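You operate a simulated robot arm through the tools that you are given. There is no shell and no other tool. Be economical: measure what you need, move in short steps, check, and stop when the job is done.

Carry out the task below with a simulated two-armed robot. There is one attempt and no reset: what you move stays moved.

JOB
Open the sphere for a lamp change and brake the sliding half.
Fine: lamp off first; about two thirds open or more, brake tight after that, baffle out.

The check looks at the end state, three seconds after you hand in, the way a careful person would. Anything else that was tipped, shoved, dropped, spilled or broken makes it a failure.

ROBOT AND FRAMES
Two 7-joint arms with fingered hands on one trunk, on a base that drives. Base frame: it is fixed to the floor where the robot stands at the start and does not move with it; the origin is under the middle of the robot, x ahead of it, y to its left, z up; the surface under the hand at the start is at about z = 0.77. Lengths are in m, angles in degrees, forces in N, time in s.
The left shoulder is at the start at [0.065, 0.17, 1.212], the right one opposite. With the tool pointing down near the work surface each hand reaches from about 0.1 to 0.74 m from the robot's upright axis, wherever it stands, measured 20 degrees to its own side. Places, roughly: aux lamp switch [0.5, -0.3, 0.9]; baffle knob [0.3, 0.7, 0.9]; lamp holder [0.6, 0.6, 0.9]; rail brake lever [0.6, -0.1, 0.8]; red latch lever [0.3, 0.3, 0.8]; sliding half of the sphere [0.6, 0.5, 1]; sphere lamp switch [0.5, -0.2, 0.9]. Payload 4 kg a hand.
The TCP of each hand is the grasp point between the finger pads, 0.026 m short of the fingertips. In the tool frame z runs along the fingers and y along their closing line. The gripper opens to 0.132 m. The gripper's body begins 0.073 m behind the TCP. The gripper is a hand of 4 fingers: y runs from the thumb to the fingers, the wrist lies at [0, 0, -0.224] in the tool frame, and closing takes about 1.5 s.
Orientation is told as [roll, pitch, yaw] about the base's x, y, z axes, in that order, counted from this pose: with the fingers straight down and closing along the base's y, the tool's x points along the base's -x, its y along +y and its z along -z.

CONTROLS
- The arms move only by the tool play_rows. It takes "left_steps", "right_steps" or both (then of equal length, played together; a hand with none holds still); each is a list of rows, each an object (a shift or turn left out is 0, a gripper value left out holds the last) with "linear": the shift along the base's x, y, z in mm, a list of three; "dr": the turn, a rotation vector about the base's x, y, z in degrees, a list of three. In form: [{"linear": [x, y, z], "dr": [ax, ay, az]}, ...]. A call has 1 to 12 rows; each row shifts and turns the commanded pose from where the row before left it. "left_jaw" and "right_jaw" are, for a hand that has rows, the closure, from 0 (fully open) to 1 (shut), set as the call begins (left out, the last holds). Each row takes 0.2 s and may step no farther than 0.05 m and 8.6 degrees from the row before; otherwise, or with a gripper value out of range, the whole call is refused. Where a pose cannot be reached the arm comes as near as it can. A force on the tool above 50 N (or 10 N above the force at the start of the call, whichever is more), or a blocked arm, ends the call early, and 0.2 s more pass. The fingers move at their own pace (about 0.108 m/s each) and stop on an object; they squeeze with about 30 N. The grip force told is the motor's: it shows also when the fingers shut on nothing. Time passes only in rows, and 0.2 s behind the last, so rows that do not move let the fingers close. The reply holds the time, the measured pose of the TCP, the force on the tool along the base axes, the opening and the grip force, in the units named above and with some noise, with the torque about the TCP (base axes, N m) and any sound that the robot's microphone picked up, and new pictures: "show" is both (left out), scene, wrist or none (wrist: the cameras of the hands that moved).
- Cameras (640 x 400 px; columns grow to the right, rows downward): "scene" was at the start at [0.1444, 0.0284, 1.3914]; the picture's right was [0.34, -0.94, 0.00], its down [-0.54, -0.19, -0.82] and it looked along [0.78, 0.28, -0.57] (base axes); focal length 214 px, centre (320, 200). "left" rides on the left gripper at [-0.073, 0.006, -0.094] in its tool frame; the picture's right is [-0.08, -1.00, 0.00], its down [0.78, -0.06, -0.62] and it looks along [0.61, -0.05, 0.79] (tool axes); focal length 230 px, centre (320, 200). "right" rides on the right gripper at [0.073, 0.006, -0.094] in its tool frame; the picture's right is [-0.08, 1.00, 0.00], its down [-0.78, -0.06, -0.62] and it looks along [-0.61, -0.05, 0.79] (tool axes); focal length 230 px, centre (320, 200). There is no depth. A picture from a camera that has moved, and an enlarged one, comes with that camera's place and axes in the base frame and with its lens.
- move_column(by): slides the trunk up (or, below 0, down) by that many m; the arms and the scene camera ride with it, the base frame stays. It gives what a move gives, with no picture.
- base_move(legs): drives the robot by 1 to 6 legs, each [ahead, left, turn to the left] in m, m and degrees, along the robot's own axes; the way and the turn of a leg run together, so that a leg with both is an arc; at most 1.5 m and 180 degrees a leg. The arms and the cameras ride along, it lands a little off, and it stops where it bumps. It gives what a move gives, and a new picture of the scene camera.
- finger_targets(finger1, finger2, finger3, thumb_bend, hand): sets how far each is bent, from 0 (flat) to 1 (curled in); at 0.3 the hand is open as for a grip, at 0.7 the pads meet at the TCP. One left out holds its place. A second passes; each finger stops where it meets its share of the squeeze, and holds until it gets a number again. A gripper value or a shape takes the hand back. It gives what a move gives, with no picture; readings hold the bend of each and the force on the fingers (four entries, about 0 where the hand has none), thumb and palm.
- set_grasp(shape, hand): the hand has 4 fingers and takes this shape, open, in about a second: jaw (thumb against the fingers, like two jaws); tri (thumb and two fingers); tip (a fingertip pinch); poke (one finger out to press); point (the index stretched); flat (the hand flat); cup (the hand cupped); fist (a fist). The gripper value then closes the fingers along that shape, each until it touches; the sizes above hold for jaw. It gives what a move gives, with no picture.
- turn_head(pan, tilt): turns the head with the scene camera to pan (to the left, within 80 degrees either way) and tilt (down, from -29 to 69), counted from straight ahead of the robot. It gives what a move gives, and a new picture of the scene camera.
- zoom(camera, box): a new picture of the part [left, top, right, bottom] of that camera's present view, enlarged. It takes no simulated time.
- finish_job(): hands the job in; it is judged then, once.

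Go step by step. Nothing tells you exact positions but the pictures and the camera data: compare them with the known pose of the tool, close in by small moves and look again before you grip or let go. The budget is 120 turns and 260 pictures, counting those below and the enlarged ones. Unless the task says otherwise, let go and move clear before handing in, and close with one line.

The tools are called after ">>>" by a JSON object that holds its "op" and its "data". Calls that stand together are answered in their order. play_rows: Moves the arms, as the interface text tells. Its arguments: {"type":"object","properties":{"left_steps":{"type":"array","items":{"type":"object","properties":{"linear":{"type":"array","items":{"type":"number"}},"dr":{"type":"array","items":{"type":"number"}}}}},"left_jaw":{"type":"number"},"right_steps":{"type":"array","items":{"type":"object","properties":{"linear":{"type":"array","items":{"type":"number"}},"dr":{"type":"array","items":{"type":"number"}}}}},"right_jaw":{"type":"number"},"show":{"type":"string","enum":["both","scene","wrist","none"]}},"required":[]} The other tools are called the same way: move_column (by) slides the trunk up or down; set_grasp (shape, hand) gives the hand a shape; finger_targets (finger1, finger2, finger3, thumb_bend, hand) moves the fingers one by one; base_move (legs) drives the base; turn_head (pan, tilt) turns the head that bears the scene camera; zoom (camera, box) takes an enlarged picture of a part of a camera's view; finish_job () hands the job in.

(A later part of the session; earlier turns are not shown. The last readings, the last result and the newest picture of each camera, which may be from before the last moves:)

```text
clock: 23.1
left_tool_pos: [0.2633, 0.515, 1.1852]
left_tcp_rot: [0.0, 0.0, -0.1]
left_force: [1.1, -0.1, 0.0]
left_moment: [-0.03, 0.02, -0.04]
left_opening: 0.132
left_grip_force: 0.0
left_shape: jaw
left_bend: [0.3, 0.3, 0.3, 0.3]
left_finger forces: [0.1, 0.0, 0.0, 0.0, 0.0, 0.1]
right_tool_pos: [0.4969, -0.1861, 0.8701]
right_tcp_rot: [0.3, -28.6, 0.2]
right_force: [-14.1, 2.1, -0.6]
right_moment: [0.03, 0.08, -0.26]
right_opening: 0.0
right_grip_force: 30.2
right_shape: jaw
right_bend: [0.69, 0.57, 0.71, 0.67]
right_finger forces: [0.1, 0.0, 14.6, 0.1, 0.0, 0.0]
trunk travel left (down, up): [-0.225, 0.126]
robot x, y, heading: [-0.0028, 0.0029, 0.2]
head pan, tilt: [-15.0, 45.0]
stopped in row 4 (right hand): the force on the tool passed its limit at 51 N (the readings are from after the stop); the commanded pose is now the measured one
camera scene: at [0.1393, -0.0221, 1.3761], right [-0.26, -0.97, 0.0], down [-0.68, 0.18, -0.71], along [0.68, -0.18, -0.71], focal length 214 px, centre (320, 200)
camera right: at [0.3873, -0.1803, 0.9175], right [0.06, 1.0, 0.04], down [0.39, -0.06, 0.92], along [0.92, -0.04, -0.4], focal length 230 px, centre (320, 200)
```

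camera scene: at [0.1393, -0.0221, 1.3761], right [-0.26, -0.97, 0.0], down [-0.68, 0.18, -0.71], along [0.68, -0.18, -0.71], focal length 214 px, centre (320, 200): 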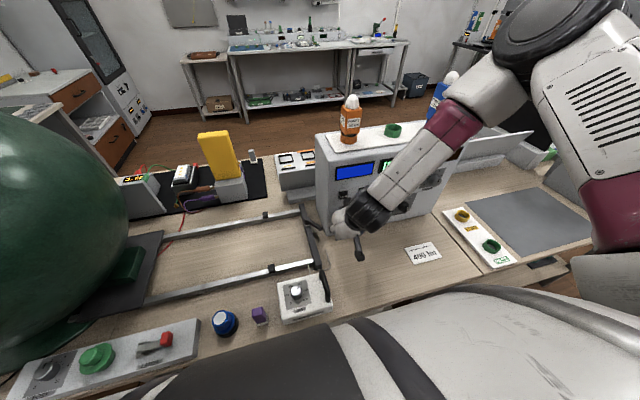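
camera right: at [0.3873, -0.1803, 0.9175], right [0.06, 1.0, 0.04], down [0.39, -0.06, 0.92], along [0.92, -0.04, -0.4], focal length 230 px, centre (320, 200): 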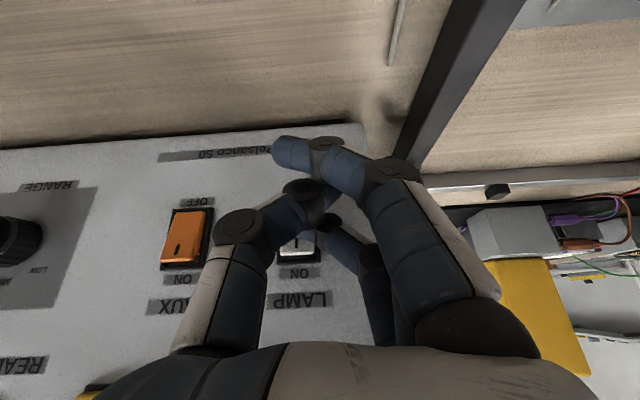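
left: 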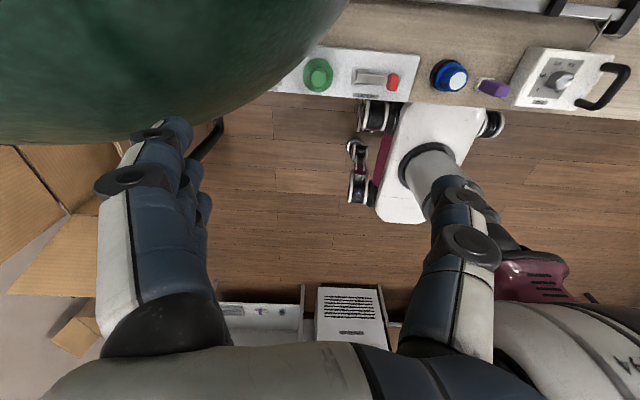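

The "390 lm" readout went blank, so the lamp appears off. I back off and check.

>>> {"op": "play_rows", "data": {"right_steps": [{"linear": [-10, 0, 0]}, {"linear": [-15, 0, 10]}, {"linear": [-10, -20, 30]}, {"linear": [0, -30, 40]}, {"linear": [0, -30, 40]}, {"linear": [0, -20, 40]}], "show": "scene"}}

>>> {"op": "zoom", "data": {"camera": "scene", "box": [280, 140, 440, 240]}}

```text
clock: 24.5
left_tool_pos: [0.2629, 0.5166, 1.1845]
left_tcp_rot: [-0.1, -0.1, 0.1]
left_force: [-0.2, -0.1, 0.9]
left_moment: [-0.01, -0.02, -0.01]
left_opening: 0.1319
left_grip_force: 0.1
left_shape: jaw
left_bend: [0.3, 0.3, 0.3, 0.3]
left_finger forces: [0.0, 0.0, 0.1, 0.0, 0.0, 0.0]
right_tool_pos: [0.4631, -0.2843, 1.0337]
right_tcp_rot: [0.2, -29.1, 0.1]
right_force: [-0.4, -0.7, 0.2]
right_moment: [-0.02, 0.01, -0.05]
right_opening: 0.0
right_grip_force: 29.6
right_shape: jaw
right_bend: [0.69, 0.57, 0.69, 0.67]
right_finger forces: [0.0, 0.0, 0.0, 0.1, 0.0, 0.0]
trunk travel left (down, up): [-0.225, 0.126]
robot x, y, heading: [-0.0007, -0.0029, -0.4]
head pan, tilt: [-15.0, 45.0]
camera scene: at [0.1379, -0.0212, 1.3763], right [-0.26, -0.97, 0.0], down [-0.68, 0.18, -0.71], along [0.68, -0.18, -0.71], focal length 214 px, centre (320, 200)
```

scene: 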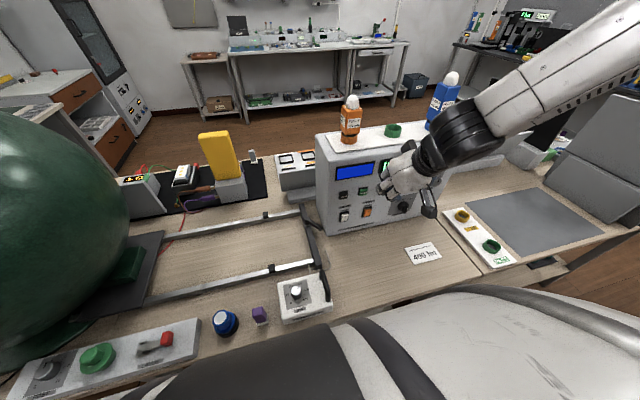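

```text
4.00 times, centred on (360, 190) of scene
camera zoom: at [0.1379, -0.0212, 1.3763], right [-0.26, -0.97, 0.0], down [-0.68, 0.18, -0.71], along [0.68, -0.18, -0.71], focal length 858 px, centre (160, 240)
```

zoom: 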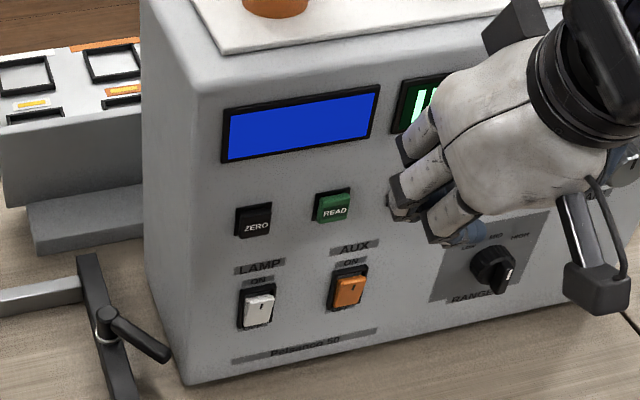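

Lamp is off. Next the latch: look at it with the head turned toward it.

>>> {"op": "turn_head", "data": {"pan": 20, "tilt": 60}}

>>> {"op": "zoom", "data": {"camera": "scene", "box": [140, 160, 380, 310]}}

>>> {"op": "zoom", "data": {"camera": "left", "box": [200, 0, 520, 200]}}

```text
clock: 25.5
left_tool_pos: [0.2632, 0.5161, 1.1845]
left_tcp_rot: [0.0, 0.1, 0.0]
left_force: [-0.4, -0.5, 0.1]
left_moment: [0.01, 0.01, -0.03]
left_opening: 0.1321
left_grip_force: 0.1
left_shape: jaw
left_bend: [0.3, 0.3, 0.3, 0.3]
left_finger forces: [0.0, 0.0, 0.0, 0.1, 0.0, 0.0]
right_tool_pos: [0.4644, -0.2854, 1.0316]
right_tcp_rot: [0.2, -29.1, 0.1]
right_force: [-1.1, -0.1, -0.1]
right_moment: [-0.01, 0.02, 0.01]
right_opening: 0.0002
right_grip_force: 30.1
right_shape: jaw
right_bend: [0.69, 0.57, 0.69, 0.67]
right_finger forces: [0.1, 0.1, 0.0, 0.0, 0.1, 0.0]
trunk travel left (down, up): [-0.225, 0.126]
robot x, y, heading: [-0.0013, 0.0015, 0.0]
head pan, tilt: [20.0, 60.0]
camera scene: at [0.1234, 0.0215, 1.3566], right [0.34, -0.94, 0.0], down [-0.81, -0.3, -0.5], along [0.47, 0.17, -0.87], focal length 214 px, centre (320, 200)
```

scene: 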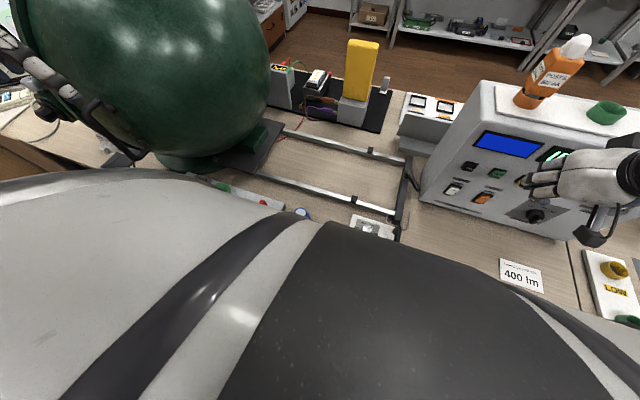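

```text
2.67 times, centred on (260, 235) of scene
camera zoom: at [0.1234, 0.0215, 1.3566], right [0.34, -0.94, 0.0], down [-0.81, -0.3, -0.5], along [0.47, 0.17, -0.87], focal length 572 px, centre (480, 107)
```

zoom: 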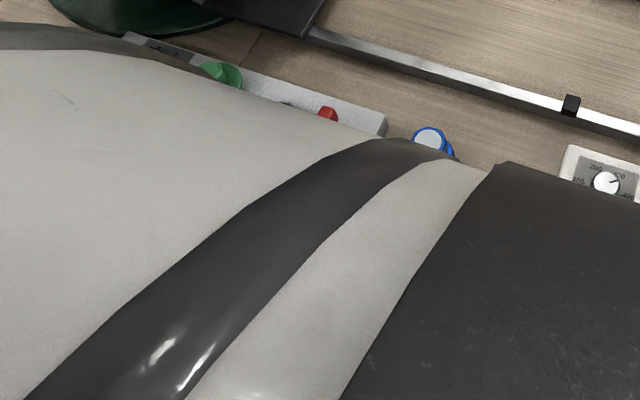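

```text
2.00 times, centred on (360, 100) of left
camera zoom: at [0.3369, 0.5214, 1.2787], right [0.08, -1.0, 0.0], down [-0.78, -0.06, 0.62], along [-0.61, -0.05, -0.79], focal length 460 px, centre (240, 400)
```

zoom: 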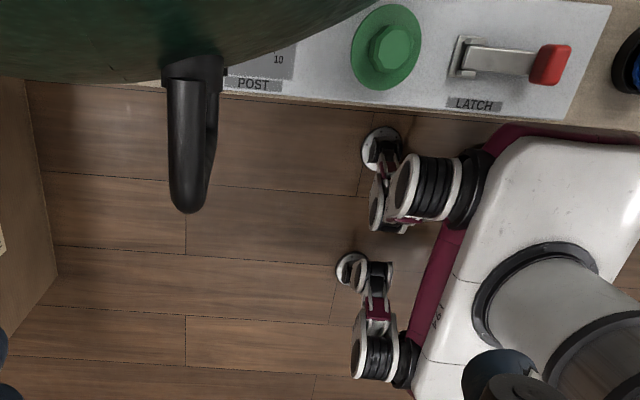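

The latch is a flap lever: hinge at about (0.34,0.336,0.81), red tip at (0.341,0.279,0.83); lift the tip and swing it up. I'll bring the left hand above it with the jaws turned to close along x.

>>> {"op": "play_rows", "data": {"left_steps": [{"linear": [0, -24, 0], "dr": [0, 0, -8.2]}, {"linear": [0, -24, 0], "dr": [0, 0, -8.2]}, {"linear": [0, -24, 0], "dr": [0, 0, -8.2]}, {"linear": [10, -24, 0], "dr": [0, 0, -8.2]}, {"linear": [10, -24, 0], "dr": [0, 0, -8.2]}, {"linear": [10, -24, 0], "dr": [0, 0, -8.2]}, {"linear": [12, -24, 0], "dr": [0, 0, -8.2]}, {"linear": [12, -24, -10], "dr": [0, 0, -8.2]}, {"linear": [12, -23, -20], "dr": [0, 0, -8.2]}, {"linear": [12, -22, -30], "dr": [0, 0, -8.2]}, {"linear": [0, 0, -40], "dr": [0, 0, -8]}]}}

```text
clock: 27.9
left_tool_pos: [0.364, 0.3136, 1.0716]
left_tcp_rot: [0.3, 0.1, -90.2]
left_force: [0.1, 1.1, -0.6]
left_moment: [-0.08, 0.0, -0.01]
left_opening: 0.1321
left_grip_force: 0.0
left_shape: jaw
left_bend: [0.3, 0.3, 0.3, 0.3]
left_finger forces: [0.0, 0.0, 0.1, 0.1, 0.1, 0.0]
left hand out of reach, approached as far as the arm can: row 5, 6, 7, 8
right_tool_pos: [0.4658, -0.2837, 1.0326]
right_tcp_rot: [0.0, -29.0, 0.2]
right_force: [-0.5, -0.3, -0.4]
right_moment: [-0.02, -0.02, -0.01]
right_opening: 0.0001
right_grip_force: 30.5
right_shape: jaw
right_bend: [0.69, 0.57, 0.69, 0.67]
right_finger forces: [0.1, 0.0, 0.0, 0.0, 0.0, 0.0]
trunk travel left (down, up): [-0.225, 0.126]
robot x, y, heading: [-0.0011, 0.0025, 0.2]
head pan, tilt: [20.0, 60.0]
camera scene: at [0.1242, 0.024, 1.3565], right [0.34, -0.94, 0.0], down [-0.81, -0.3, -0.5], along [0.47, 0.17, -0.87], focal length 214 px, centre (320, 200)
camera left: at [0.3672, 0.2414, 1.1648], right [-1.0, -0.07, 0.0], down [-0.06, 0.78, 0.62], along [-0.04, 0.62, -0.79], focal length 230 px, centre (320, 200)
```

scene: 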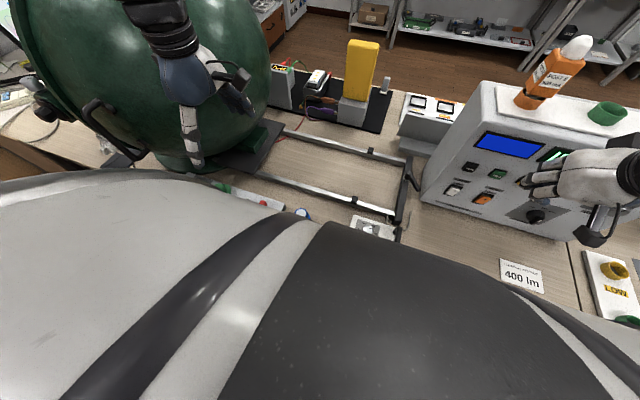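
left: 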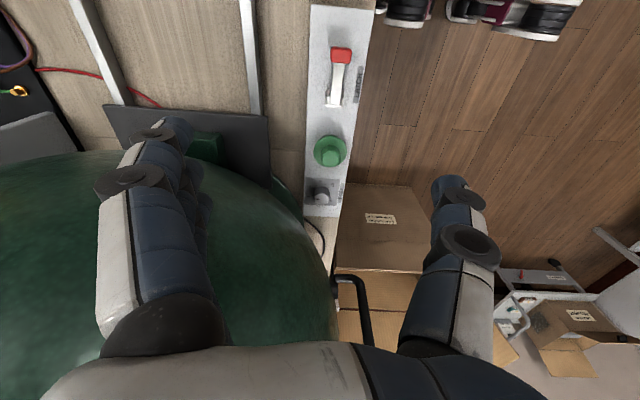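

Good view: red tip confirmed at (0.341,0.276,0.83). Narrow the jaws partly and move above it.

>>> {"op": "play_rows", "data": {"left_steps": [{"linear": [-10, -12, 0]}, {"linear": [-8, -12, 0]}, {"linear": [-5, -11, -10]}, {"linear": [0, 0, -30]}, {"linear": [0, 0, -40]}, {"linear": [0, 0, -40]}, {"linear": [0, 0, -30]}], "left_jaw": 0.5}}

```text
clock: 29.5
left_tool_pos: [0.3405, 0.2774, 0.92]
left_tcp_rot: [-0.1, -0.1, -90.1]
left_force: [0.6, 0.2, 0.4]
left_moment: [0.0, 0.0, 0.01]
left_opening: 0.0669
left_grip_force: 0.0
left_shape: jaw
left_bend: [0.73, 0.73, 0.73, 0.7]
left_finger forces: [0.0, 0.0, 0.0, 0.1, 0.1, 0.0]
right_tool_pos: [0.4656, -0.2851, 1.0325]
right_tcp_rot: [0.2, -28.9, 0.1]
right_force: [-0.4, -0.6, 0.3]
right_moment: [0.01, 0.0, -0.02]
right_opening: 0.0002
right_grip_force: 30.3
right_shape: jaw
right_bend: [0.69, 0.57, 0.69, 0.67]
right_finger forces: [0.0, 0.1, 0.0, 0.1, 0.1, 0.0]
trunk travel left (down, up): [-0.225, 0.126]
robot x, y, heading: [0.0023, 0.0014, 0.3]
head pan, tilt: [20.0, 60.0]
camera scene: at [0.1238, 0.0221, 1.3565], right [0.34, -0.94, 0.0], down [-0.81, -0.3, -0.5], along [0.47, 0.17, -0.87], focal length 214 px, centre (320, 200)
camera left: at [0.3453, 0.2047, 1.014], right [-1.0, -0.08, 0.0], down [-0.06, 0.79, 0.62], along [-0.05, 0.61, -0.79], focal length 230 px, centre (320, 200)
```

scene: 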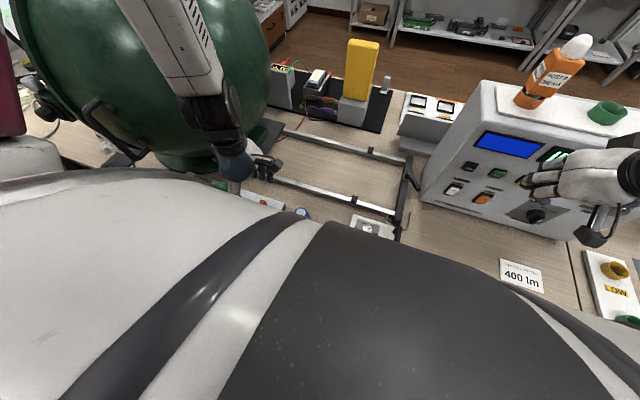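
left: 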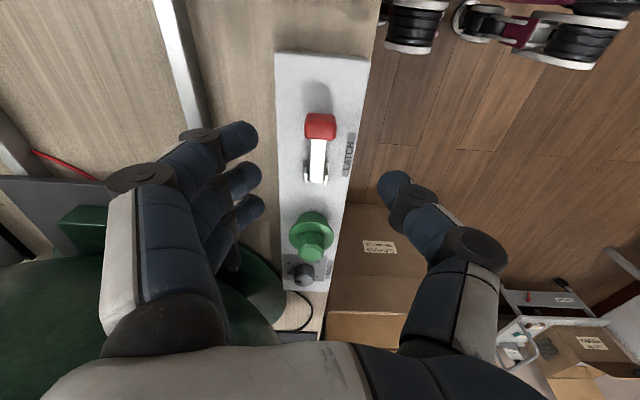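

Descend to just around the red tip.

>>> {"op": "play_rows", "data": {"left_steps": [{"linear": [0, -2, -30]}, {"linear": [0, 0, -25]}, {"linear": [0, 0, -20]}], "show": "wrist"}}

```text
clock: 30.3
left_tool_pos: [0.3376, 0.2727, 0.844]
left_tcp_rot: [0.0, -0.1, -90.0]
left_force: [-0.4, 0.2, 0.0]
left_moment: [-0.02, 0.04, 0.03]
left_opening: 0.0667
left_grip_force: 0.0
left_shape: jaw
left_bend: [0.73, 0.73, 0.73, 0.7]
left_finger forces: [0.0, 0.1, 0.0, 0.0, 0.1, 0.0]
right_tool_pos: [0.4653, -0.285, 1.0307]
right_tcp_rot: [0.2, -29.0, 0.1]
right_force: [-0.2, -0.1, -0.4]
right_moment: [-0.01, -0.01, 0.01]
right_opening: 0.0
right_grip_force: 30.0
right_shape: jaw
right_bend: [0.69, 0.57, 0.69, 0.67]
right_finger forces: [0.0, 0.0, 0.1, 0.1, 0.1, 0.0]
trunk travel left (down, up): [-0.225, 0.126]
robot x, y, heading: [0.0006, -0.0, 0.0]
head pan, tilt: [20.0, 60.0]
camera left: at [0.3436, 0.1999, 0.9385], right [-1.0, -0.08, 0.0], down [-0.06, 0.79, 0.62], along [-0.05, 0.61, -0.79], focal length 230 px, centre (320, 200)
```

left: 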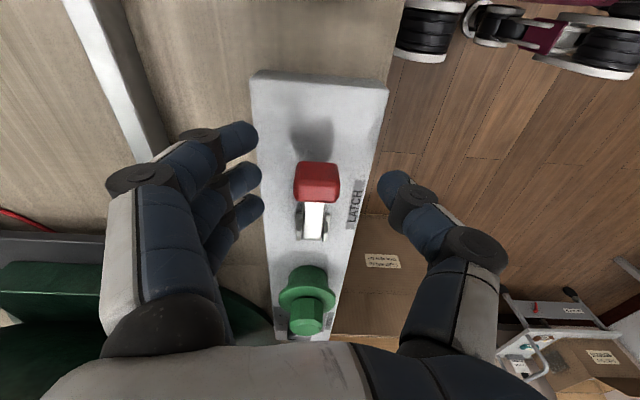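

Red tip lies between the jaws at z≈0.833. Lower slightly and close.

>>> {"op": "play_rows", "data": {"left_steps": [{"linear": [1, -2, -7]}, {"linear": [0, 0, 0]}, {"linear": [0, 0, 0]}, {"linear": [0, 0, 0]}, {"linear": [0, 0, 0]}], "left_jaw": 1, "show": "wrist"}}

```text
clock: 31.5
left_tool_pos: [0.3382, 0.2705, 0.8363]
left_tcp_rot: [-0.1, 0.0, -90.1]
left_force: [-6.3, 0.9, 1.6]
left_moment: [0.11, -0.06, -0.23]
left_opening: 0.012
left_grip_force: 29.9
left_shape: jaw
left_bend: [0.68, 0.73, 0.72, 0.7]
left_finger forces: [0.1, 9.6, 9.9, 0.0, 26.2, 0.0]
right_tool_pos: [0.4629, -0.286, 1.0323]
right_tcp_rot: [0.2, -29.1, 0.0]
right_force: [-0.6, 0.1, -0.2]
right_moment: [0.03, -0.01, 0.0]
right_opening: 0.0
right_grip_force: 29.9
right_shape: jaw
right_bend: [0.69, 0.57, 0.69, 0.67]
right_finger forces: [0.1, 0.0, 0.0, 0.0, 0.0, 0.0]
trunk travel left (down, up): [-0.225, 0.126]
robot x, y, heading: [-0.0023, -0.001, 0.0]
head pan, tilt: [20.0, 60.0]
camera left: at [0.3433, 0.1978, 0.9308], right [-1.0, -0.08, 0.0], down [-0.06, 0.79, 0.62], along [-0.05, 0.61, -0.79], focal length 230 px, centre (320, 200)
```

left: 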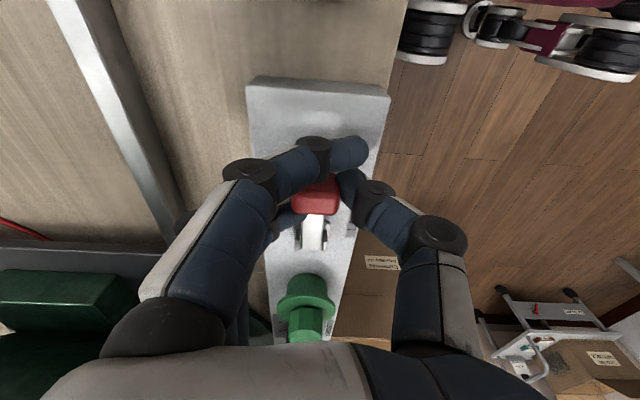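

Red tip is gripped (12 mm wide). Swing it up along the arc about the hinge.

>>> {"op": "play_rows", "data": {"left_steps": [{"linear": [0, 4, 10]}, {"linear": [0, 6, 9]}, {"linear": [0, 8, 9]}, {"linear": [0, 9, 8]}], "show": "wrist"}}

```text
clock: 32.5
left_tool_pos: [0.3364, 0.2977, 0.8756]
left_tcp_rot: [0.0, -0.1, -90.0]
left_force: [-19.7, -11.4, 8.5]
left_moment: [-0.37, 0.34, 0.03]
left_opening: 0.01
left_grip_force: 29.9
left_shape: jaw
left_bend: [0.68, 0.73, 0.74, 0.71]
left_finger forces: [0.1, 12.1, 3.4, 0.0, 31.3, 0.1]
right_tool_pos: [0.4625, -0.2866, 1.0329]
right_tcp_rot: [0.3, -29.1, 0.2]
right_force: [0.7, -0.3, 0.2]
right_moment: [-0.05, 0.01, -0.03]
right_opening: 0.0
right_grip_force: 30.1
right_shape: jaw
right_bend: [0.69, 0.57, 0.69, 0.67]
right_finger forces: [0.1, 0.1, 0.0, 0.0, 0.1, 0.1]
trunk travel left (down, up): [-0.225, 0.126]
robot x, y, heading: [0.0005, 0.0007, 0.1]
head pan, tilt: [20.0, 60.0]
camera left: at [0.342, 0.2254, 0.9682], right [-1.0, -0.08, 0.0], down [-0.06, 0.78, 0.62], along [-0.05, 0.61, -0.79], focal length 230 px, centre (320, 200)
```

left: 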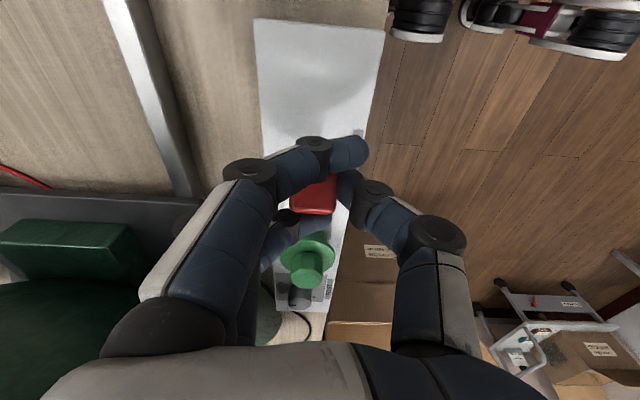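

The lever follows. Continue the arc.

>>> {"op": "play_rows", "data": {"left_steps": [{"linear": [1, 8, 4]}, {"linear": [1, 8, 2]}, {"linear": [0, 8, 0]}], "show": "wrist"}}

```text
clock: 33.3
left_tool_pos: [0.3375, 0.3173, 0.8809]
left_tcp_rot: [-0.3, 0.0, -90.2]
left_force: [-22.2, -31.5, 1.5]
left_moment: [-0.52, 0.34, 0.15]
left_opening: 0.0111
left_grip_force: 30.5
left_shape: jaw
left_bend: [0.68, 0.73, 0.74, 0.71]
left_finger forces: [0.6, 9.7, 0.0, 0.1, 31.6, 0.0]
right_tool_pos: [0.4615, -0.289, 1.0316]
right_tcp_rot: [0.4, -29.2, 0.0]
right_force: [-0.5, -0.1, -0.3]
right_moment: [-0.01, -0.02, 0.01]
right_opening: 0.0001
right_grip_force: 30.2
right_shape: jaw
right_bend: [0.69, 0.57, 0.69, 0.67]
right_finger forces: [0.1, 0.0, 0.0, 0.0, 0.0, 0.0]
trunk travel left (down, up): [-0.225, 0.126]
robot x, y, heading: [0.0035, -0.001, -0.1]
head pan, tilt: [20.0, 60.0]
camera left: at [0.3437, 0.2438, 0.9752], right [-1.0, -0.07, 0.0], down [-0.06, 0.79, 0.62], along [-0.05, 0.61, -0.79], focal length 230 px, centre (320, 200)
```

left: 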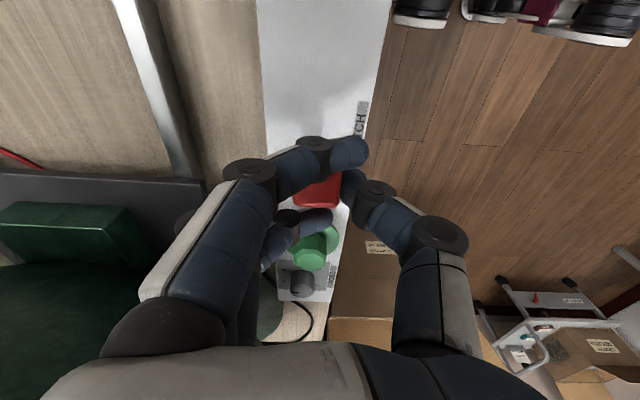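

Resistance rises (31 N), likely the end stop. Release and look whether the lever stays up.

>>> {"op": "play_rows", "data": {"left_steps": [{"linear": [0, -4, 0]}, {"linear": [0, 0, 0]}, {"linear": [0, 0, 0]}, {"linear": [0, 0, 30]}, {"linear": [0, 0, 40]}, {"linear": [0, 0, 40]}], "left_jaw": 0.4, "show": "wrist"}}

```text
clock: 34.7
left_tool_pos: [0.3379, 0.3153, 0.9918]
left_tcp_rot: [0.0, 0.0, -90.0]
left_force: [0.7, 0.1, -0.1]
left_moment: [-0.02, -0.04, -0.02]
left_opening: 0.0789
left_grip_force: 0.0
left_shape: jaw
left_bend: [0.71, 0.71, 0.71, 0.71]
left_finger forces: [0.0, 0.0, 0.0, 0.1, 0.0, 0.0]
right_tool_pos: [0.464, -0.2846, 1.0327]
right_tcp_rot: [0.3, -29.0, 0.2]
right_force: [0.1, -0.4, 0.7]
right_moment: [-0.01, 0.0, -0.01]
right_opening: 0.0
right_grip_force: 29.6
right_shape: jaw
right_bend: [0.69, 0.57, 0.69, 0.67]
right_finger forces: [0.0, 0.1, 0.1, 0.1, 0.0, 0.0]
trunk travel left (down, up): [-0.225, 0.126]
robot x, y, heading: [-0.0002, 0.003, 0.1]
head pan, tilt: [20.0, 60.0]
camera left: at [0.3434, 0.2434, 1.085], right [-1.0, -0.08, 0.0], down [-0.06, 0.78, 0.62], along [-0.05, 0.62, -0.79], focal length 230 px, centre (320, 200)
```

left: 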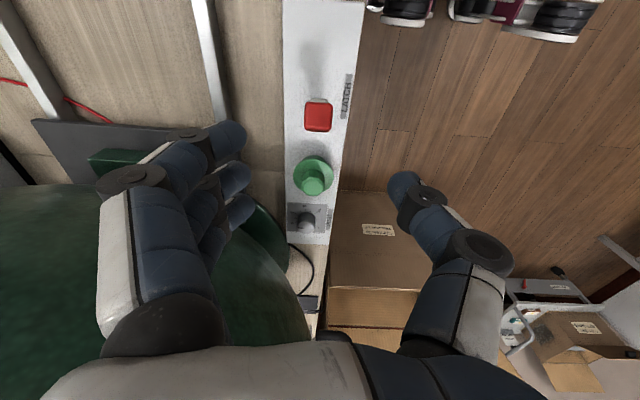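

The latch is up and stays. Now I look at the baffle knob at the far left.

>>> {"op": "turn_head", "data": {"pan": 45, "tilt": 30}}

>>> {"op": "zoom", "data": {"camera": "scene", "box": [100, 120, 420, 320]}}

```text
clock: 35.7
left_tool_pos: [0.3397, 0.3162, 0.9909]
left_tcp_rot: [0.0, -0.1, -89.9]
left_force: [-0.3, -0.1, -0.3]
left_moment: [0.04, -0.03, -0.03]
left_opening: 0.0788
left_grip_force: 0.1
left_shape: jaw
left_bend: [0.71, 0.71, 0.71, 0.71]
left_finger forces: [0.0, 0.1, 0.1, 0.1, 0.0, 0.0]
right_tool_pos: [0.4642, -0.2863, 1.0327]
right_tcp_rot: [0.3, -29.1, 0.1]
right_force: [0.3, 0.5, 0.3]
right_moment: [-0.01, -0.06, 0.04]
right_opening: 0.0
right_grip_force: 30.1
right_shape: jaw
right_bend: [0.69, 0.57, 0.69, 0.67]
right_finger forces: [0.0, 0.1, 0.1, 0.0, 0.1, 0.0]
trunk travel left (down, up): [-0.225, 0.126]
robot x, y, heading: [0.0013, -0.0016, -0.2]
head pan, tilt: [45.0, 30.0]
camera scene: at [0.1247, 0.0627, 1.3986], right [0.71, -0.71, 0.0], down [-0.35, -0.35, -0.87], along [0.61, 0.61, -0.5], focal length 214 px, centre (320, 200)
```

scene: 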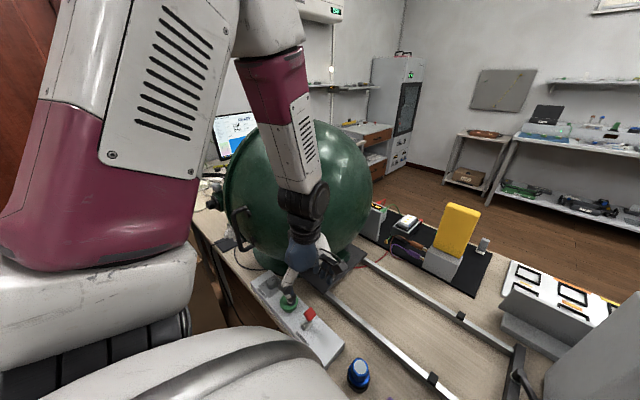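

```text
2.00 times, centred on (260, 220) of scene
camera zoom: at [0.1247, 0.0627, 1.3986], right [0.71, -0.71, 0.0], down [-0.35, -0.35, -0.87], along [0.61, 0.61, -0.5], focal length 429 px, centre (440, 160)
```

zoom: 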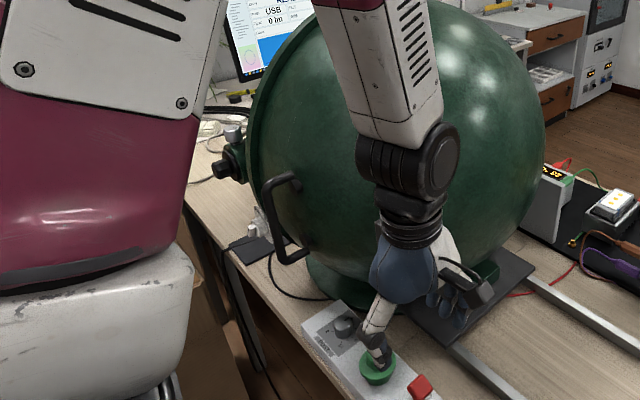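

The baffle knob is the black knob on the fixed half. I move the left hand back/up so its camera can see it, and zoom there.

>>> {"op": "play_rows", "data": {"left_steps": [{"linear": [-20, 0, 40]}, {"linear": [-40, 0, 40]}, {"linear": [-40, 10, 40]}, {"linear": [-20, 20, 20]}, {"linear": [-10, 30, 0]}, {"linear": [0, 30, 0]}]}}

>>> {"op": "zoom", "data": {"camera": "scene", "box": [180, 140, 290, 210]}}

```text
refused: row 2 steps farther than a row can; nothing moved
```

```text
5.71 times, centred on (235, 175) of scene
camera zoom: at [0.1247, 0.0627, 1.3986], right [0.71, -0.71, 0.0], down [-0.35, -0.35, -0.87], along [0.61, 0.61, -0.5], focal length 1226 px, centre (806, 343)
```

zoom: 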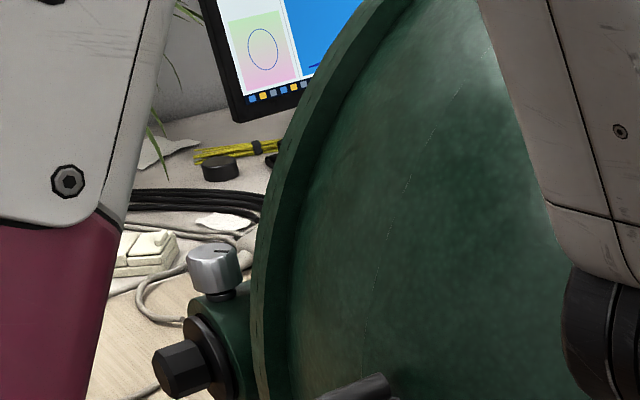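

There is a black knob with a collar and a silver pointer knob on a block; I need a closer look via the left hand camera.

>>> {"op": "play_rows", "data": {"left_steps": [{"linear": [-20, 0, 40]}, {"linear": [-30, 0, 35]}, {"linear": [-30, 10, 35]}, {"linear": [-30, 20, 20]}, {"linear": [-20, 30, 0]}, {"linear": [0, 30, 0]}]}}

```text
clock: 37.1
left_tool_pos: [0.2356, 0.4288, 1.1184]
left_tcp_rot: [-0.3, 0.0, -90.0]
left_force: [0.4, 0.8, -0.7]
left_moment: [-0.03, -0.01, -0.02]
left_opening: 0.0786
left_grip_force: 0.1
left_shape: jaw
left_bend: [0.71, 0.71, 0.71, 0.71]
left_finger forces: [0.0, 0.0, 0.0, 0.1, 0.1, 0.1]
left hand out of reach, approached as far as the arm can: row 2, 3, 4
right_tool_pos: [0.464, -0.2846, 1.0329]
right_tcp_rot: [0.1, -29.1, 0.2]
right_force: [-0.4, 0.3, 0.2]
right_moment: [0.0, -0.01, -0.02]
right_opening: 0.0
right_grip_force: 30.1
right_shape: jaw
right_bend: [0.69, 0.57, 0.69, 0.67]
right_finger forces: [0.1, 0.1, 0.0, 0.0, 0.0, 0.0]
trunk travel left (down, up): [-0.225, 0.126]
robot x, y, heading: [0.0006, -0.0003, -0.2]
head pan, tilt: [45.0, 30.0]
camera scene: at [0.1247, 0.066, 1.4031], right [0.72, -0.7, 0.0], down [-0.32, -0.33, -0.89], along [0.62, 0.64, -0.46], focal length 214 px, centre (320, 200)
camera left: at [0.2414, 0.3566, 1.2116], right [-1.0, -0.08, 0.0], down [-0.06, 0.78, 0.62], along [-0.05, 0.62, -0.79], focal length 230 px, centre (320, 200)
```

scene: 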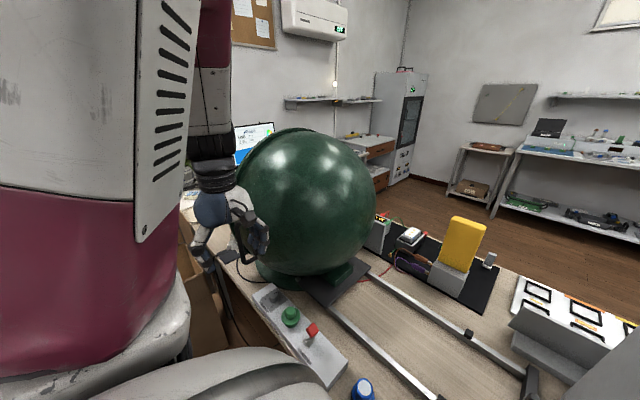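
left: 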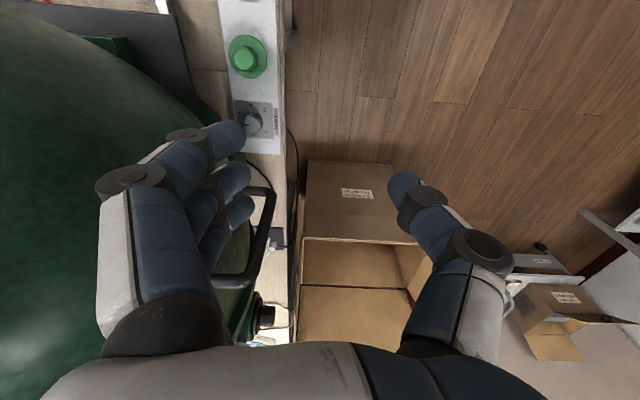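

I estimate the baffle knob at (0.33,0.87,0.97), out of reach from here, and the front bail handle of the sliding half around (0.29,0.54,1.03). I'll get a better look at the handle.

>>> {"op": "play_rows", "data": {"left_steps": [{"linear": [-10, -30, -20]}, {"linear": [0, -30, -30]}, {"linear": [0, -20, -30]}, {"linear": [0, 0, -20]}]}}

>>> {"op": "zoom", "data": {"camera": "left", "box": [200, 130, 360, 330]}}

>>> {"op": "zoom", "data": {"camera": "scene", "box": [180, 130, 340, 270]}}

```text
clock: 38.1
left_tool_pos: [0.279, 0.3853, 1.0419]
left_tcp_rot: [-0.1, 0.1, -90.0]
left_force: [0.2, -0.3, -0.2]
left_moment: [-0.02, 0.01, -0.02]
left_opening: 0.0791
left_grip_force: 0.1
left_shape: jaw
left_bend: [0.71, 0.71, 0.71, 0.71]
left_finger forces: [0.0, 0.1, 0.1, 0.0, 0.1, 0.0]
left hand out of reach, approached as far as the arm can: row 1, 2, 3, 4
right_tool_pos: [0.4638, -0.2841, 1.0322]
right_tcp_rot: [0.2, -29.0, 0.1]
right_force: [0.7, 0.0, 0.6]
right_moment: [-0.02, 0.01, -0.03]
right_opening: 0.0
right_grip_force: 30.7
right_shape: jaw
right_bend: [0.69, 0.57, 0.69, 0.67]
right_finger forces: [0.0, 0.0, 0.0, 0.0, 0.1, 0.0]
trunk travel left (down, up): [-0.225, 0.126]
robot x, y, heading: [-0.0033, -0.0028, 0.1]
head pan, tilt: [45.0, 30.0]
camera scene: at [0.1248, 0.0634, 1.3986], right [0.71, -0.71, 0.0], down [-0.35, -0.35, -0.87], along [0.61, 0.61, -0.5], focal length 214 px, centre (320, 200)
camera left: at [0.2851, 0.3131, 1.1344], right [-1.0, -0.08, 0.0], down [-0.06, 0.79, 0.62], along [-0.05, 0.61, -0.79], focal length 230 px, centre (320, 200)
```

scene: 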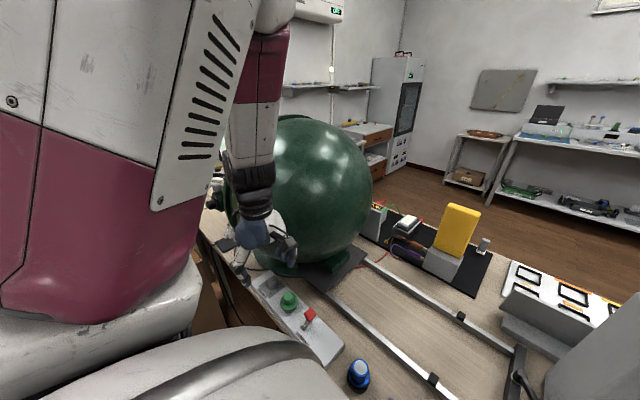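
left: 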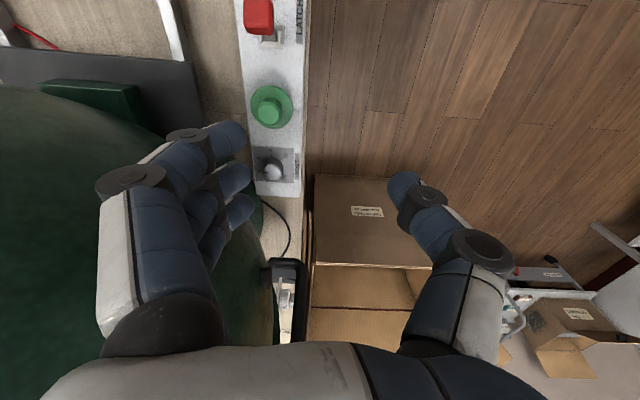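

```text
2.00 times, centred on (280, 230) of left
camera zoom: at [0.2851, 0.3131, 1.1344], right [-1.0, -0.08, 0.0], down [-0.06, 0.79, 0.62], along [-0.05, 0.61, -0.79], focal length 460 px, centre (400, 140)
```

zoom: 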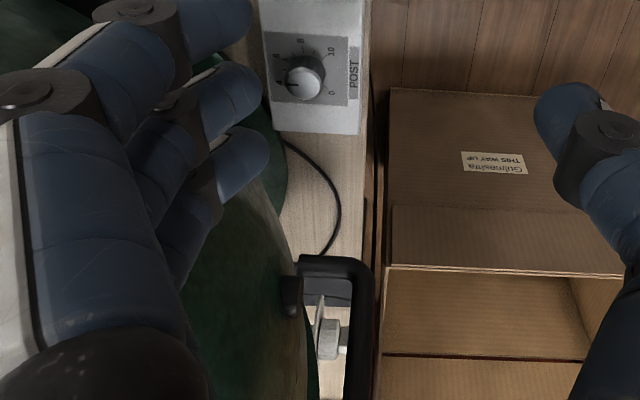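

```text
2.86 times, centred on (260, 200) of scene
camera zoom: at [0.1248, 0.0634, 1.3986], right [0.71, -0.71, 0.0], down [-0.35, -0.35, -0.87], along [0.61, 0.61, -0.5], focal length 613 px, centre (491, 200)
```

zoom: 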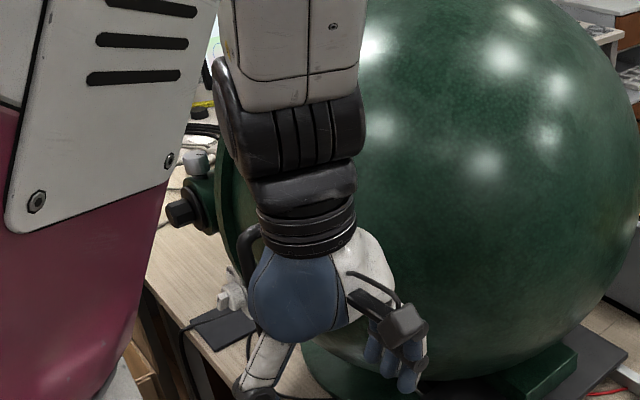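

The bail bar is nearly vertical from about (0.29,0.53,0.97) to (0.295,0.555,1.08). I'll turn the hand back so the jaws close along y, tilt it forward, and approach from above.

>>> {"op": "play_rows", "data": {"left_steps": [{"linear": [-8, 6, 12], "dr": [0, 0, 8.4]}, {"linear": [-8, 6, 12], "dr": [0, 0, 8.4]}, {"linear": [-5, 6, 12], "dr": [0, 0, 8.4]}, {"linear": [0, 6, 12], "dr": [0, 0, 8.4]}, {"linear": [0, 6, 12], "dr": [0, 0, 8.4]}, {"linear": [0, 6, 12], "dr": [0, 0, 8.4]}, {"linear": [0, 6, 12], "dr": [0, 0, 8.4]}, {"linear": [0, 6, 12], "dr": [0, 0, 8.4]}, {"linear": [0, 6, 12], "dr": [0, 0, 8.4]}, {"linear": [0, 6, 12], "dr": [0, 0, 8.4]}, {"linear": [0, 6, 12], "dr": [0, 0, 6]}], "left_jaw": 0.2, "show": "none"}}

>>> {"op": "play_rows", "data": {"left_steps": [{"linear": [-5, 10, 0], "dr": [0, -8, 0]}, {"linear": [-5, 10, 0], "dr": [0, -8, 0]}, {"linear": [0, 10, 0], "dr": [0, -8, 0]}, {"linear": [0, 10, 0], "dr": [0, -6, 0]}, {"linear": [0, 10, 0]}]}}

```text
clock: 40.5
left_tool_pos: [0.256, 0.4514, 1.1677]
left_tcp_rot: [-2.2, 0.2, 0.7]
left_force: [1.0, 0.0, 0.4]
left_moment: [-0.03, -0.03, 0.01]
left_opening: 0.1051
left_grip_force: 0.2
left_shape: jaw
left_bend: [0.59, 0.59, 0.59, 0.55]
left_finger forces: [0.0, 0.1, 0.1, 0.0, 0.0, 0.0]
right_tool_pos: [0.4643, -0.2859, 1.0312]
right_tcp_rot: [0.2, -29.2, 0.1]
right_force: [-0.7, -0.5, -0.6]
right_moment: [0.0, 0.01, -0.01]
right_opening: 0.0001
right_grip_force: 30.2
right_shape: jaw
right_bend: [0.69, 0.57, 0.69, 0.67]
right_finger forces: [0.1, 0.1, 0.1, 0.0, 0.0, 0.1]
trunk travel left (down, up): [-0.225, 0.126]
robot x, y, heading: [-0.0013, -0.0008, 0.0]
head pan, tilt: [45.0, 30.0]
```

```text
clock: 41.7
left_tool_pos: [0.2478, 0.5036, 1.1767]
left_tcp_rot: [0.1, -30.1, -0.1]
left_force: [-1.0, 0.1, -0.6]
left_moment: [-0.02, -0.01, 0.04]
left_opening: 0.1053
left_grip_force: 0.1
left_shape: jaw
left_bend: [0.59, 0.59, 0.59, 0.55]
left_finger forces: [0.0, 0.0, 0.0, 0.0, 0.0, 0.0]
right_tool_pos: [0.4645, -0.2861, 1.0322]
right_tcp_rot: [0.3, -29.0, 0.1]
right_force: [1.0, -0.2, -0.6]
right_moment: [-0.01, 0.02, 0.03]
right_opening: 0.0001
right_grip_force: 30.1
right_shape: jaw
right_bend: [0.69, 0.57, 0.69, 0.67]
right_finger forces: [0.0, 0.1, 0.0, 0.0, 0.0, 0.0]
trunk travel left (down, up): [-0.225, 0.126]
robot x, y, heading: [0.0023, -0.0008, -0.1]
head pan, tilt: [45.0, 30.0]
camera scene: at [0.1247, 0.0629, 1.3987], right [0.71, -0.71, 0.0], down [-0.35, -0.35, -0.87], along [0.61, 0.61, -0.5], focal length 214 px, centre (320, 200)
camera left: at [0.2635, 0.5091, 1.2945], right [0.07, -1.0, 0.04], down [-0.99, -0.06, 0.14], along [-0.14, -0.05, -0.99], focal length 230 px, centre (320, 200)
```

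scene: 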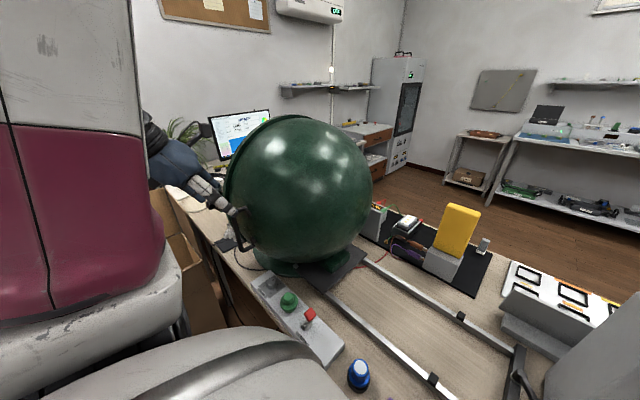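
left: 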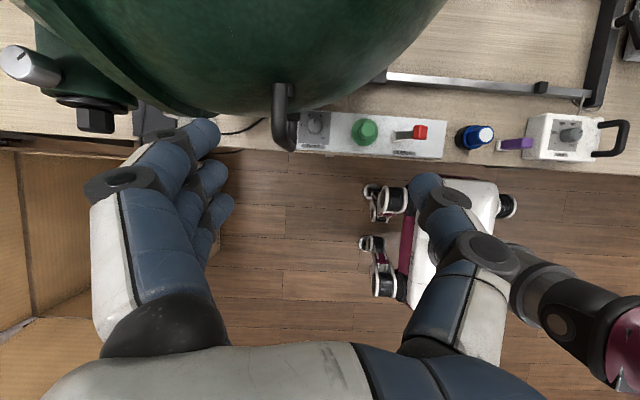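

From above: bar at about (0.283,0.535), flange at y≥0.64, black baffle knob at (0.295,0.73,1.04). Now align over the bar and lower around it.

>>> {"op": "play_rows", "data": {"left_steps": [{"linear": [0, 17, 0]}, {"linear": [0, 16, 0]}, {"linear": [4, 0, -25]}, {"linear": [4, 0, -25]}]}}

```text
clock: 42.7
left_tool_pos: [0.2555, 0.5343, 1.124]
left_tcp_rot: [0.1, -30.0, 0.0]
left_force: [-0.7, 0.4, -0.7]
left_moment: [0.0, -0.01, -0.01]
left_opening: 0.1053
left_grip_force: 0.1
left_shape: jaw
left_bend: [0.59, 0.59, 0.59, 0.55]
left_finger forces: [0.0, 0.1, 0.0, 0.0, 0.1, 0.0]
right_tool_pos: [0.4638, -0.2841, 1.0325]
right_tcp_rot: [0.2, -29.1, 0.1]
right_force: [0.2, 0.5, -0.5]
right_moment: [0.01, 0.0, 0.01]
right_opening: 0.0
right_grip_force: 29.7
right_shape: jaw
right_bend: [0.69, 0.57, 0.69, 0.67]
right_finger forces: [0.0, 0.0, 0.0, 0.1, 0.0, 0.0]
trunk travel left (down, up): [-0.225, 0.126]
robot x, y, heading: [-0.0036, -0.0023, -0.1]
head pan, tilt: [45.0, 30.0]
camera scene: at [0.1247, 0.0632, 1.3986], right [0.71, -0.71, 0.0], down [-0.35, -0.35, -0.87], along [0.61, 0.61, -0.5], focal length 214 px, centre (320, 200)
camera left: at [0.2715, 0.5397, 1.2424], right [0.07, -1.0, 0.04], down [-0.99, -0.06, 0.14], along [-0.14, -0.05, -0.99], focal length 230 px, centre (320, 200)
```

scene: 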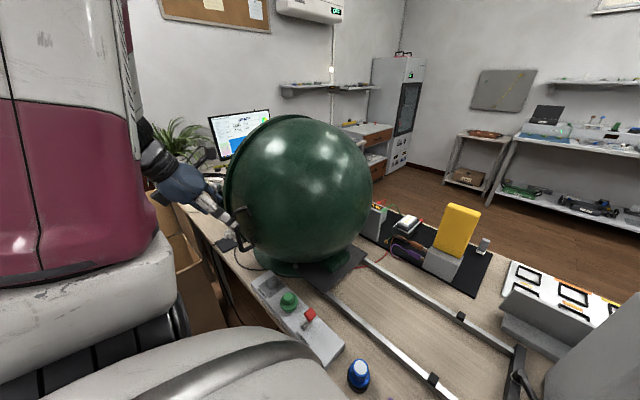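
left: 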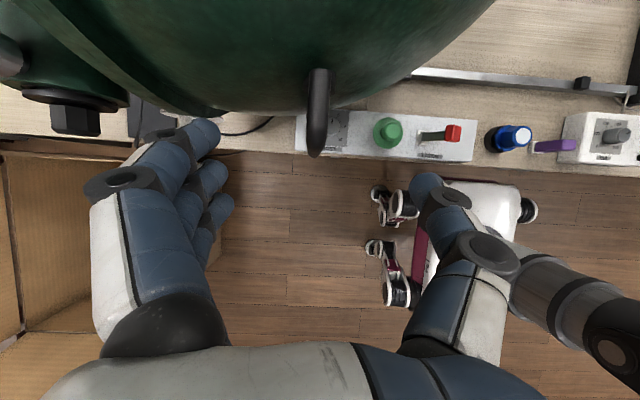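

Bar is centred between thumb and fingers. Continue down.

>>> {"op": "play_rows", "data": {"left_steps": [{"linear": [4, 0, -20]}, {"linear": [4, 0, -20]}, {"linear": [4, 0, -20]}, {"linear": [3, 0, -15]}]}}

>>> {"op": "zoom", "data": {"camera": "scene", "box": [140, 140, 300, 270]}}

```text
clock: 43.7
left_tool_pos: [0.2721, 0.536, 1.0485]
left_tcp_rot: [0.0, -30.0, -0.1]
left_force: [0.4, 0.8, -0.4]
left_moment: [0.0, 0.02, -0.02]
left_opening: 0.1052
left_grip_force: 0.1
left_shape: jaw
left_bend: [0.59, 0.59, 0.59, 0.55]
left_finger forces: [0.0, 0.0, 0.0, 0.0, 0.1, 0.0]
right_tool_pos: [0.4639, -0.2844, 1.0319]
right_tcp_rot: [0.3, -29.1, 0.1]
right_force: [0.4, 0.4, 0.5]
right_moment: [0.01, -0.01, -0.02]
right_opening: 0.0001
right_grip_force: 30.3
right_shape: jaw
right_bend: [0.69, 0.57, 0.69, 0.67]
right_finger forces: [0.1, 0.0, 0.0, 0.1, 0.0, 0.0]
trunk travel left (down, up): [-0.225, 0.126]
robot x, y, heading: [0.0013, -0.0024, -0.3]
head pan, tilt: [45.0, 30.0]
camera scene: at [0.1247, 0.0629, 1.3986], right [0.71, -0.71, 0.0], down [-0.35, -0.35, -0.87], along [0.61, 0.61, -0.5], focal length 214 px, centre (320, 200)
camera left: at [0.2875, 0.5416, 1.1671], right [0.07, -1.0, 0.04], down [-0.99, -0.06, 0.14], along [-0.14, -0.05, -0.99], focal length 230 px, centre (320, 200)
```

scene: 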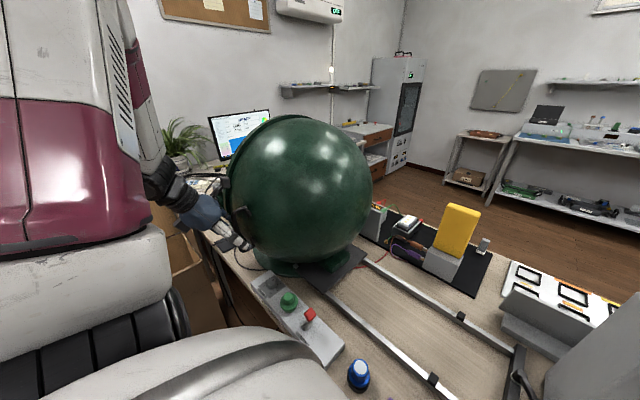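
left: 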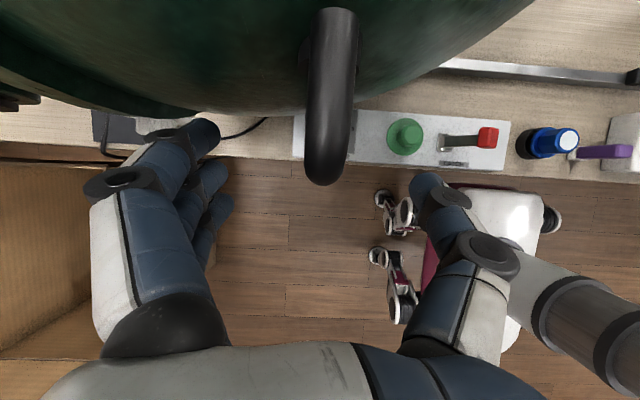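

```text
3.08 times, centred on (220, 205) of scene
camera zoom: at [0.1247, 0.0629, 1.3986], right [0.71, -0.71, 0.0], down [-0.35, -0.35, -0.87], along [0.61, 0.61, -0.5], focal length 660 px, centre (628, 185)
```

zoom: 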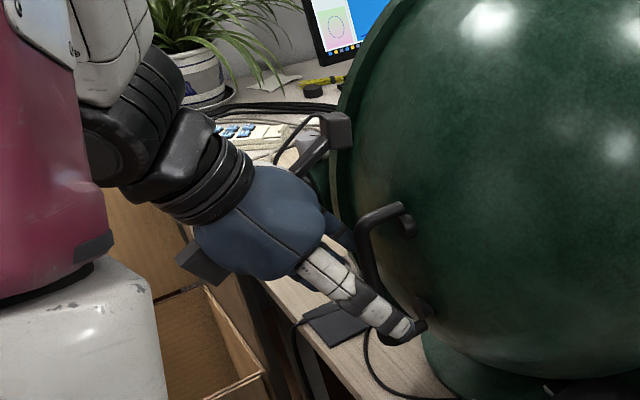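

The hand now straddles the bail bar. Close on it.

>>> {"op": "play_rows", "data": {"left_steps": [{"linear": [0, 0, 0]}, {"linear": [0, 0, 0]}, {"linear": [0, 0, 0]}, {"linear": [0, 0, 0]}, {"linear": [0, 0, 0]}, {"linear": [0, 0, 0]}], "left_jaw": 1}}

```text
clock: 45.1
left_tool_pos: [0.2722, 0.5345, 1.0493]
left_tcp_rot: [0.1, -30.1, 0.0]
left_force: [-5.0, -11.8, -4.5]
left_moment: [-0.2, 0.15, -0.12]
left_opening: 0.0
left_grip_force: 30.1
left_shape: jaw
left_bend: [0.64, 0.71, 0.7, 0.7]
left_finger forces: [9.4, 7.0, 0.1, 0.0, 24.4, 0.0]
right_tool_pos: [0.4641, -0.2868, 1.0312]
right_tcp_rot: [0.3, -29.2, 0.2]
right_force: [0.6, -0.3, 0.3]
right_moment: [0.0, 0.02, -0.01]
right_opening: 0.0
right_grip_force: 30.0
right_shape: jaw
right_bend: [0.69, 0.57, 0.69, 0.67]
right_finger forces: [0.0, 0.0, 0.1, 0.0, 0.0, 0.0]
trunk travel left (down, up): [-0.225, 0.126]
robot x, y, heading: [-0.0, -0.0018, -0.2]
head pan, tilt: [45.0, 30.0]
camera scene: at [0.1242, 0.0615, 1.3987], right [0.71, -0.71, 0.0], down [-0.35, -0.35, -0.87], along [0.61, 0.61, -0.5], focal length 214 px, centre (320, 200)
camera left: at [0.2869, 0.5404, 1.1677], right [0.07, -1.0, 0.04], down [-0.99, -0.06, 0.14], along [-0.14, -0.05, -0.99], focal length 230 px, centre (320, 200)
```

scene: 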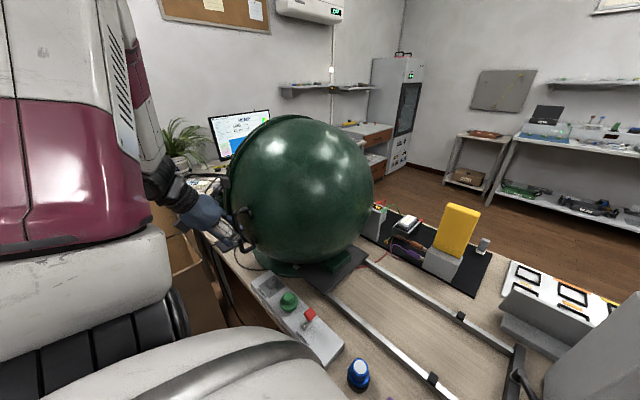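
left: 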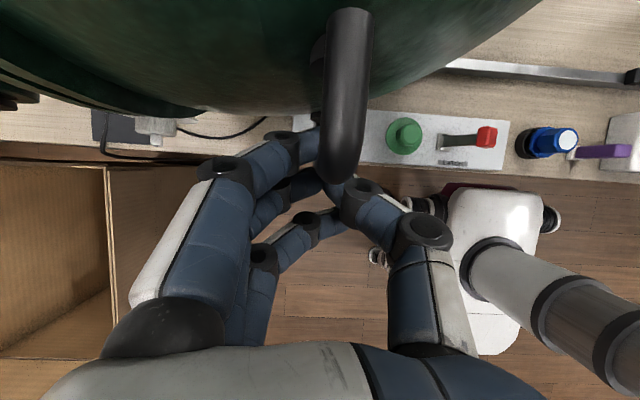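

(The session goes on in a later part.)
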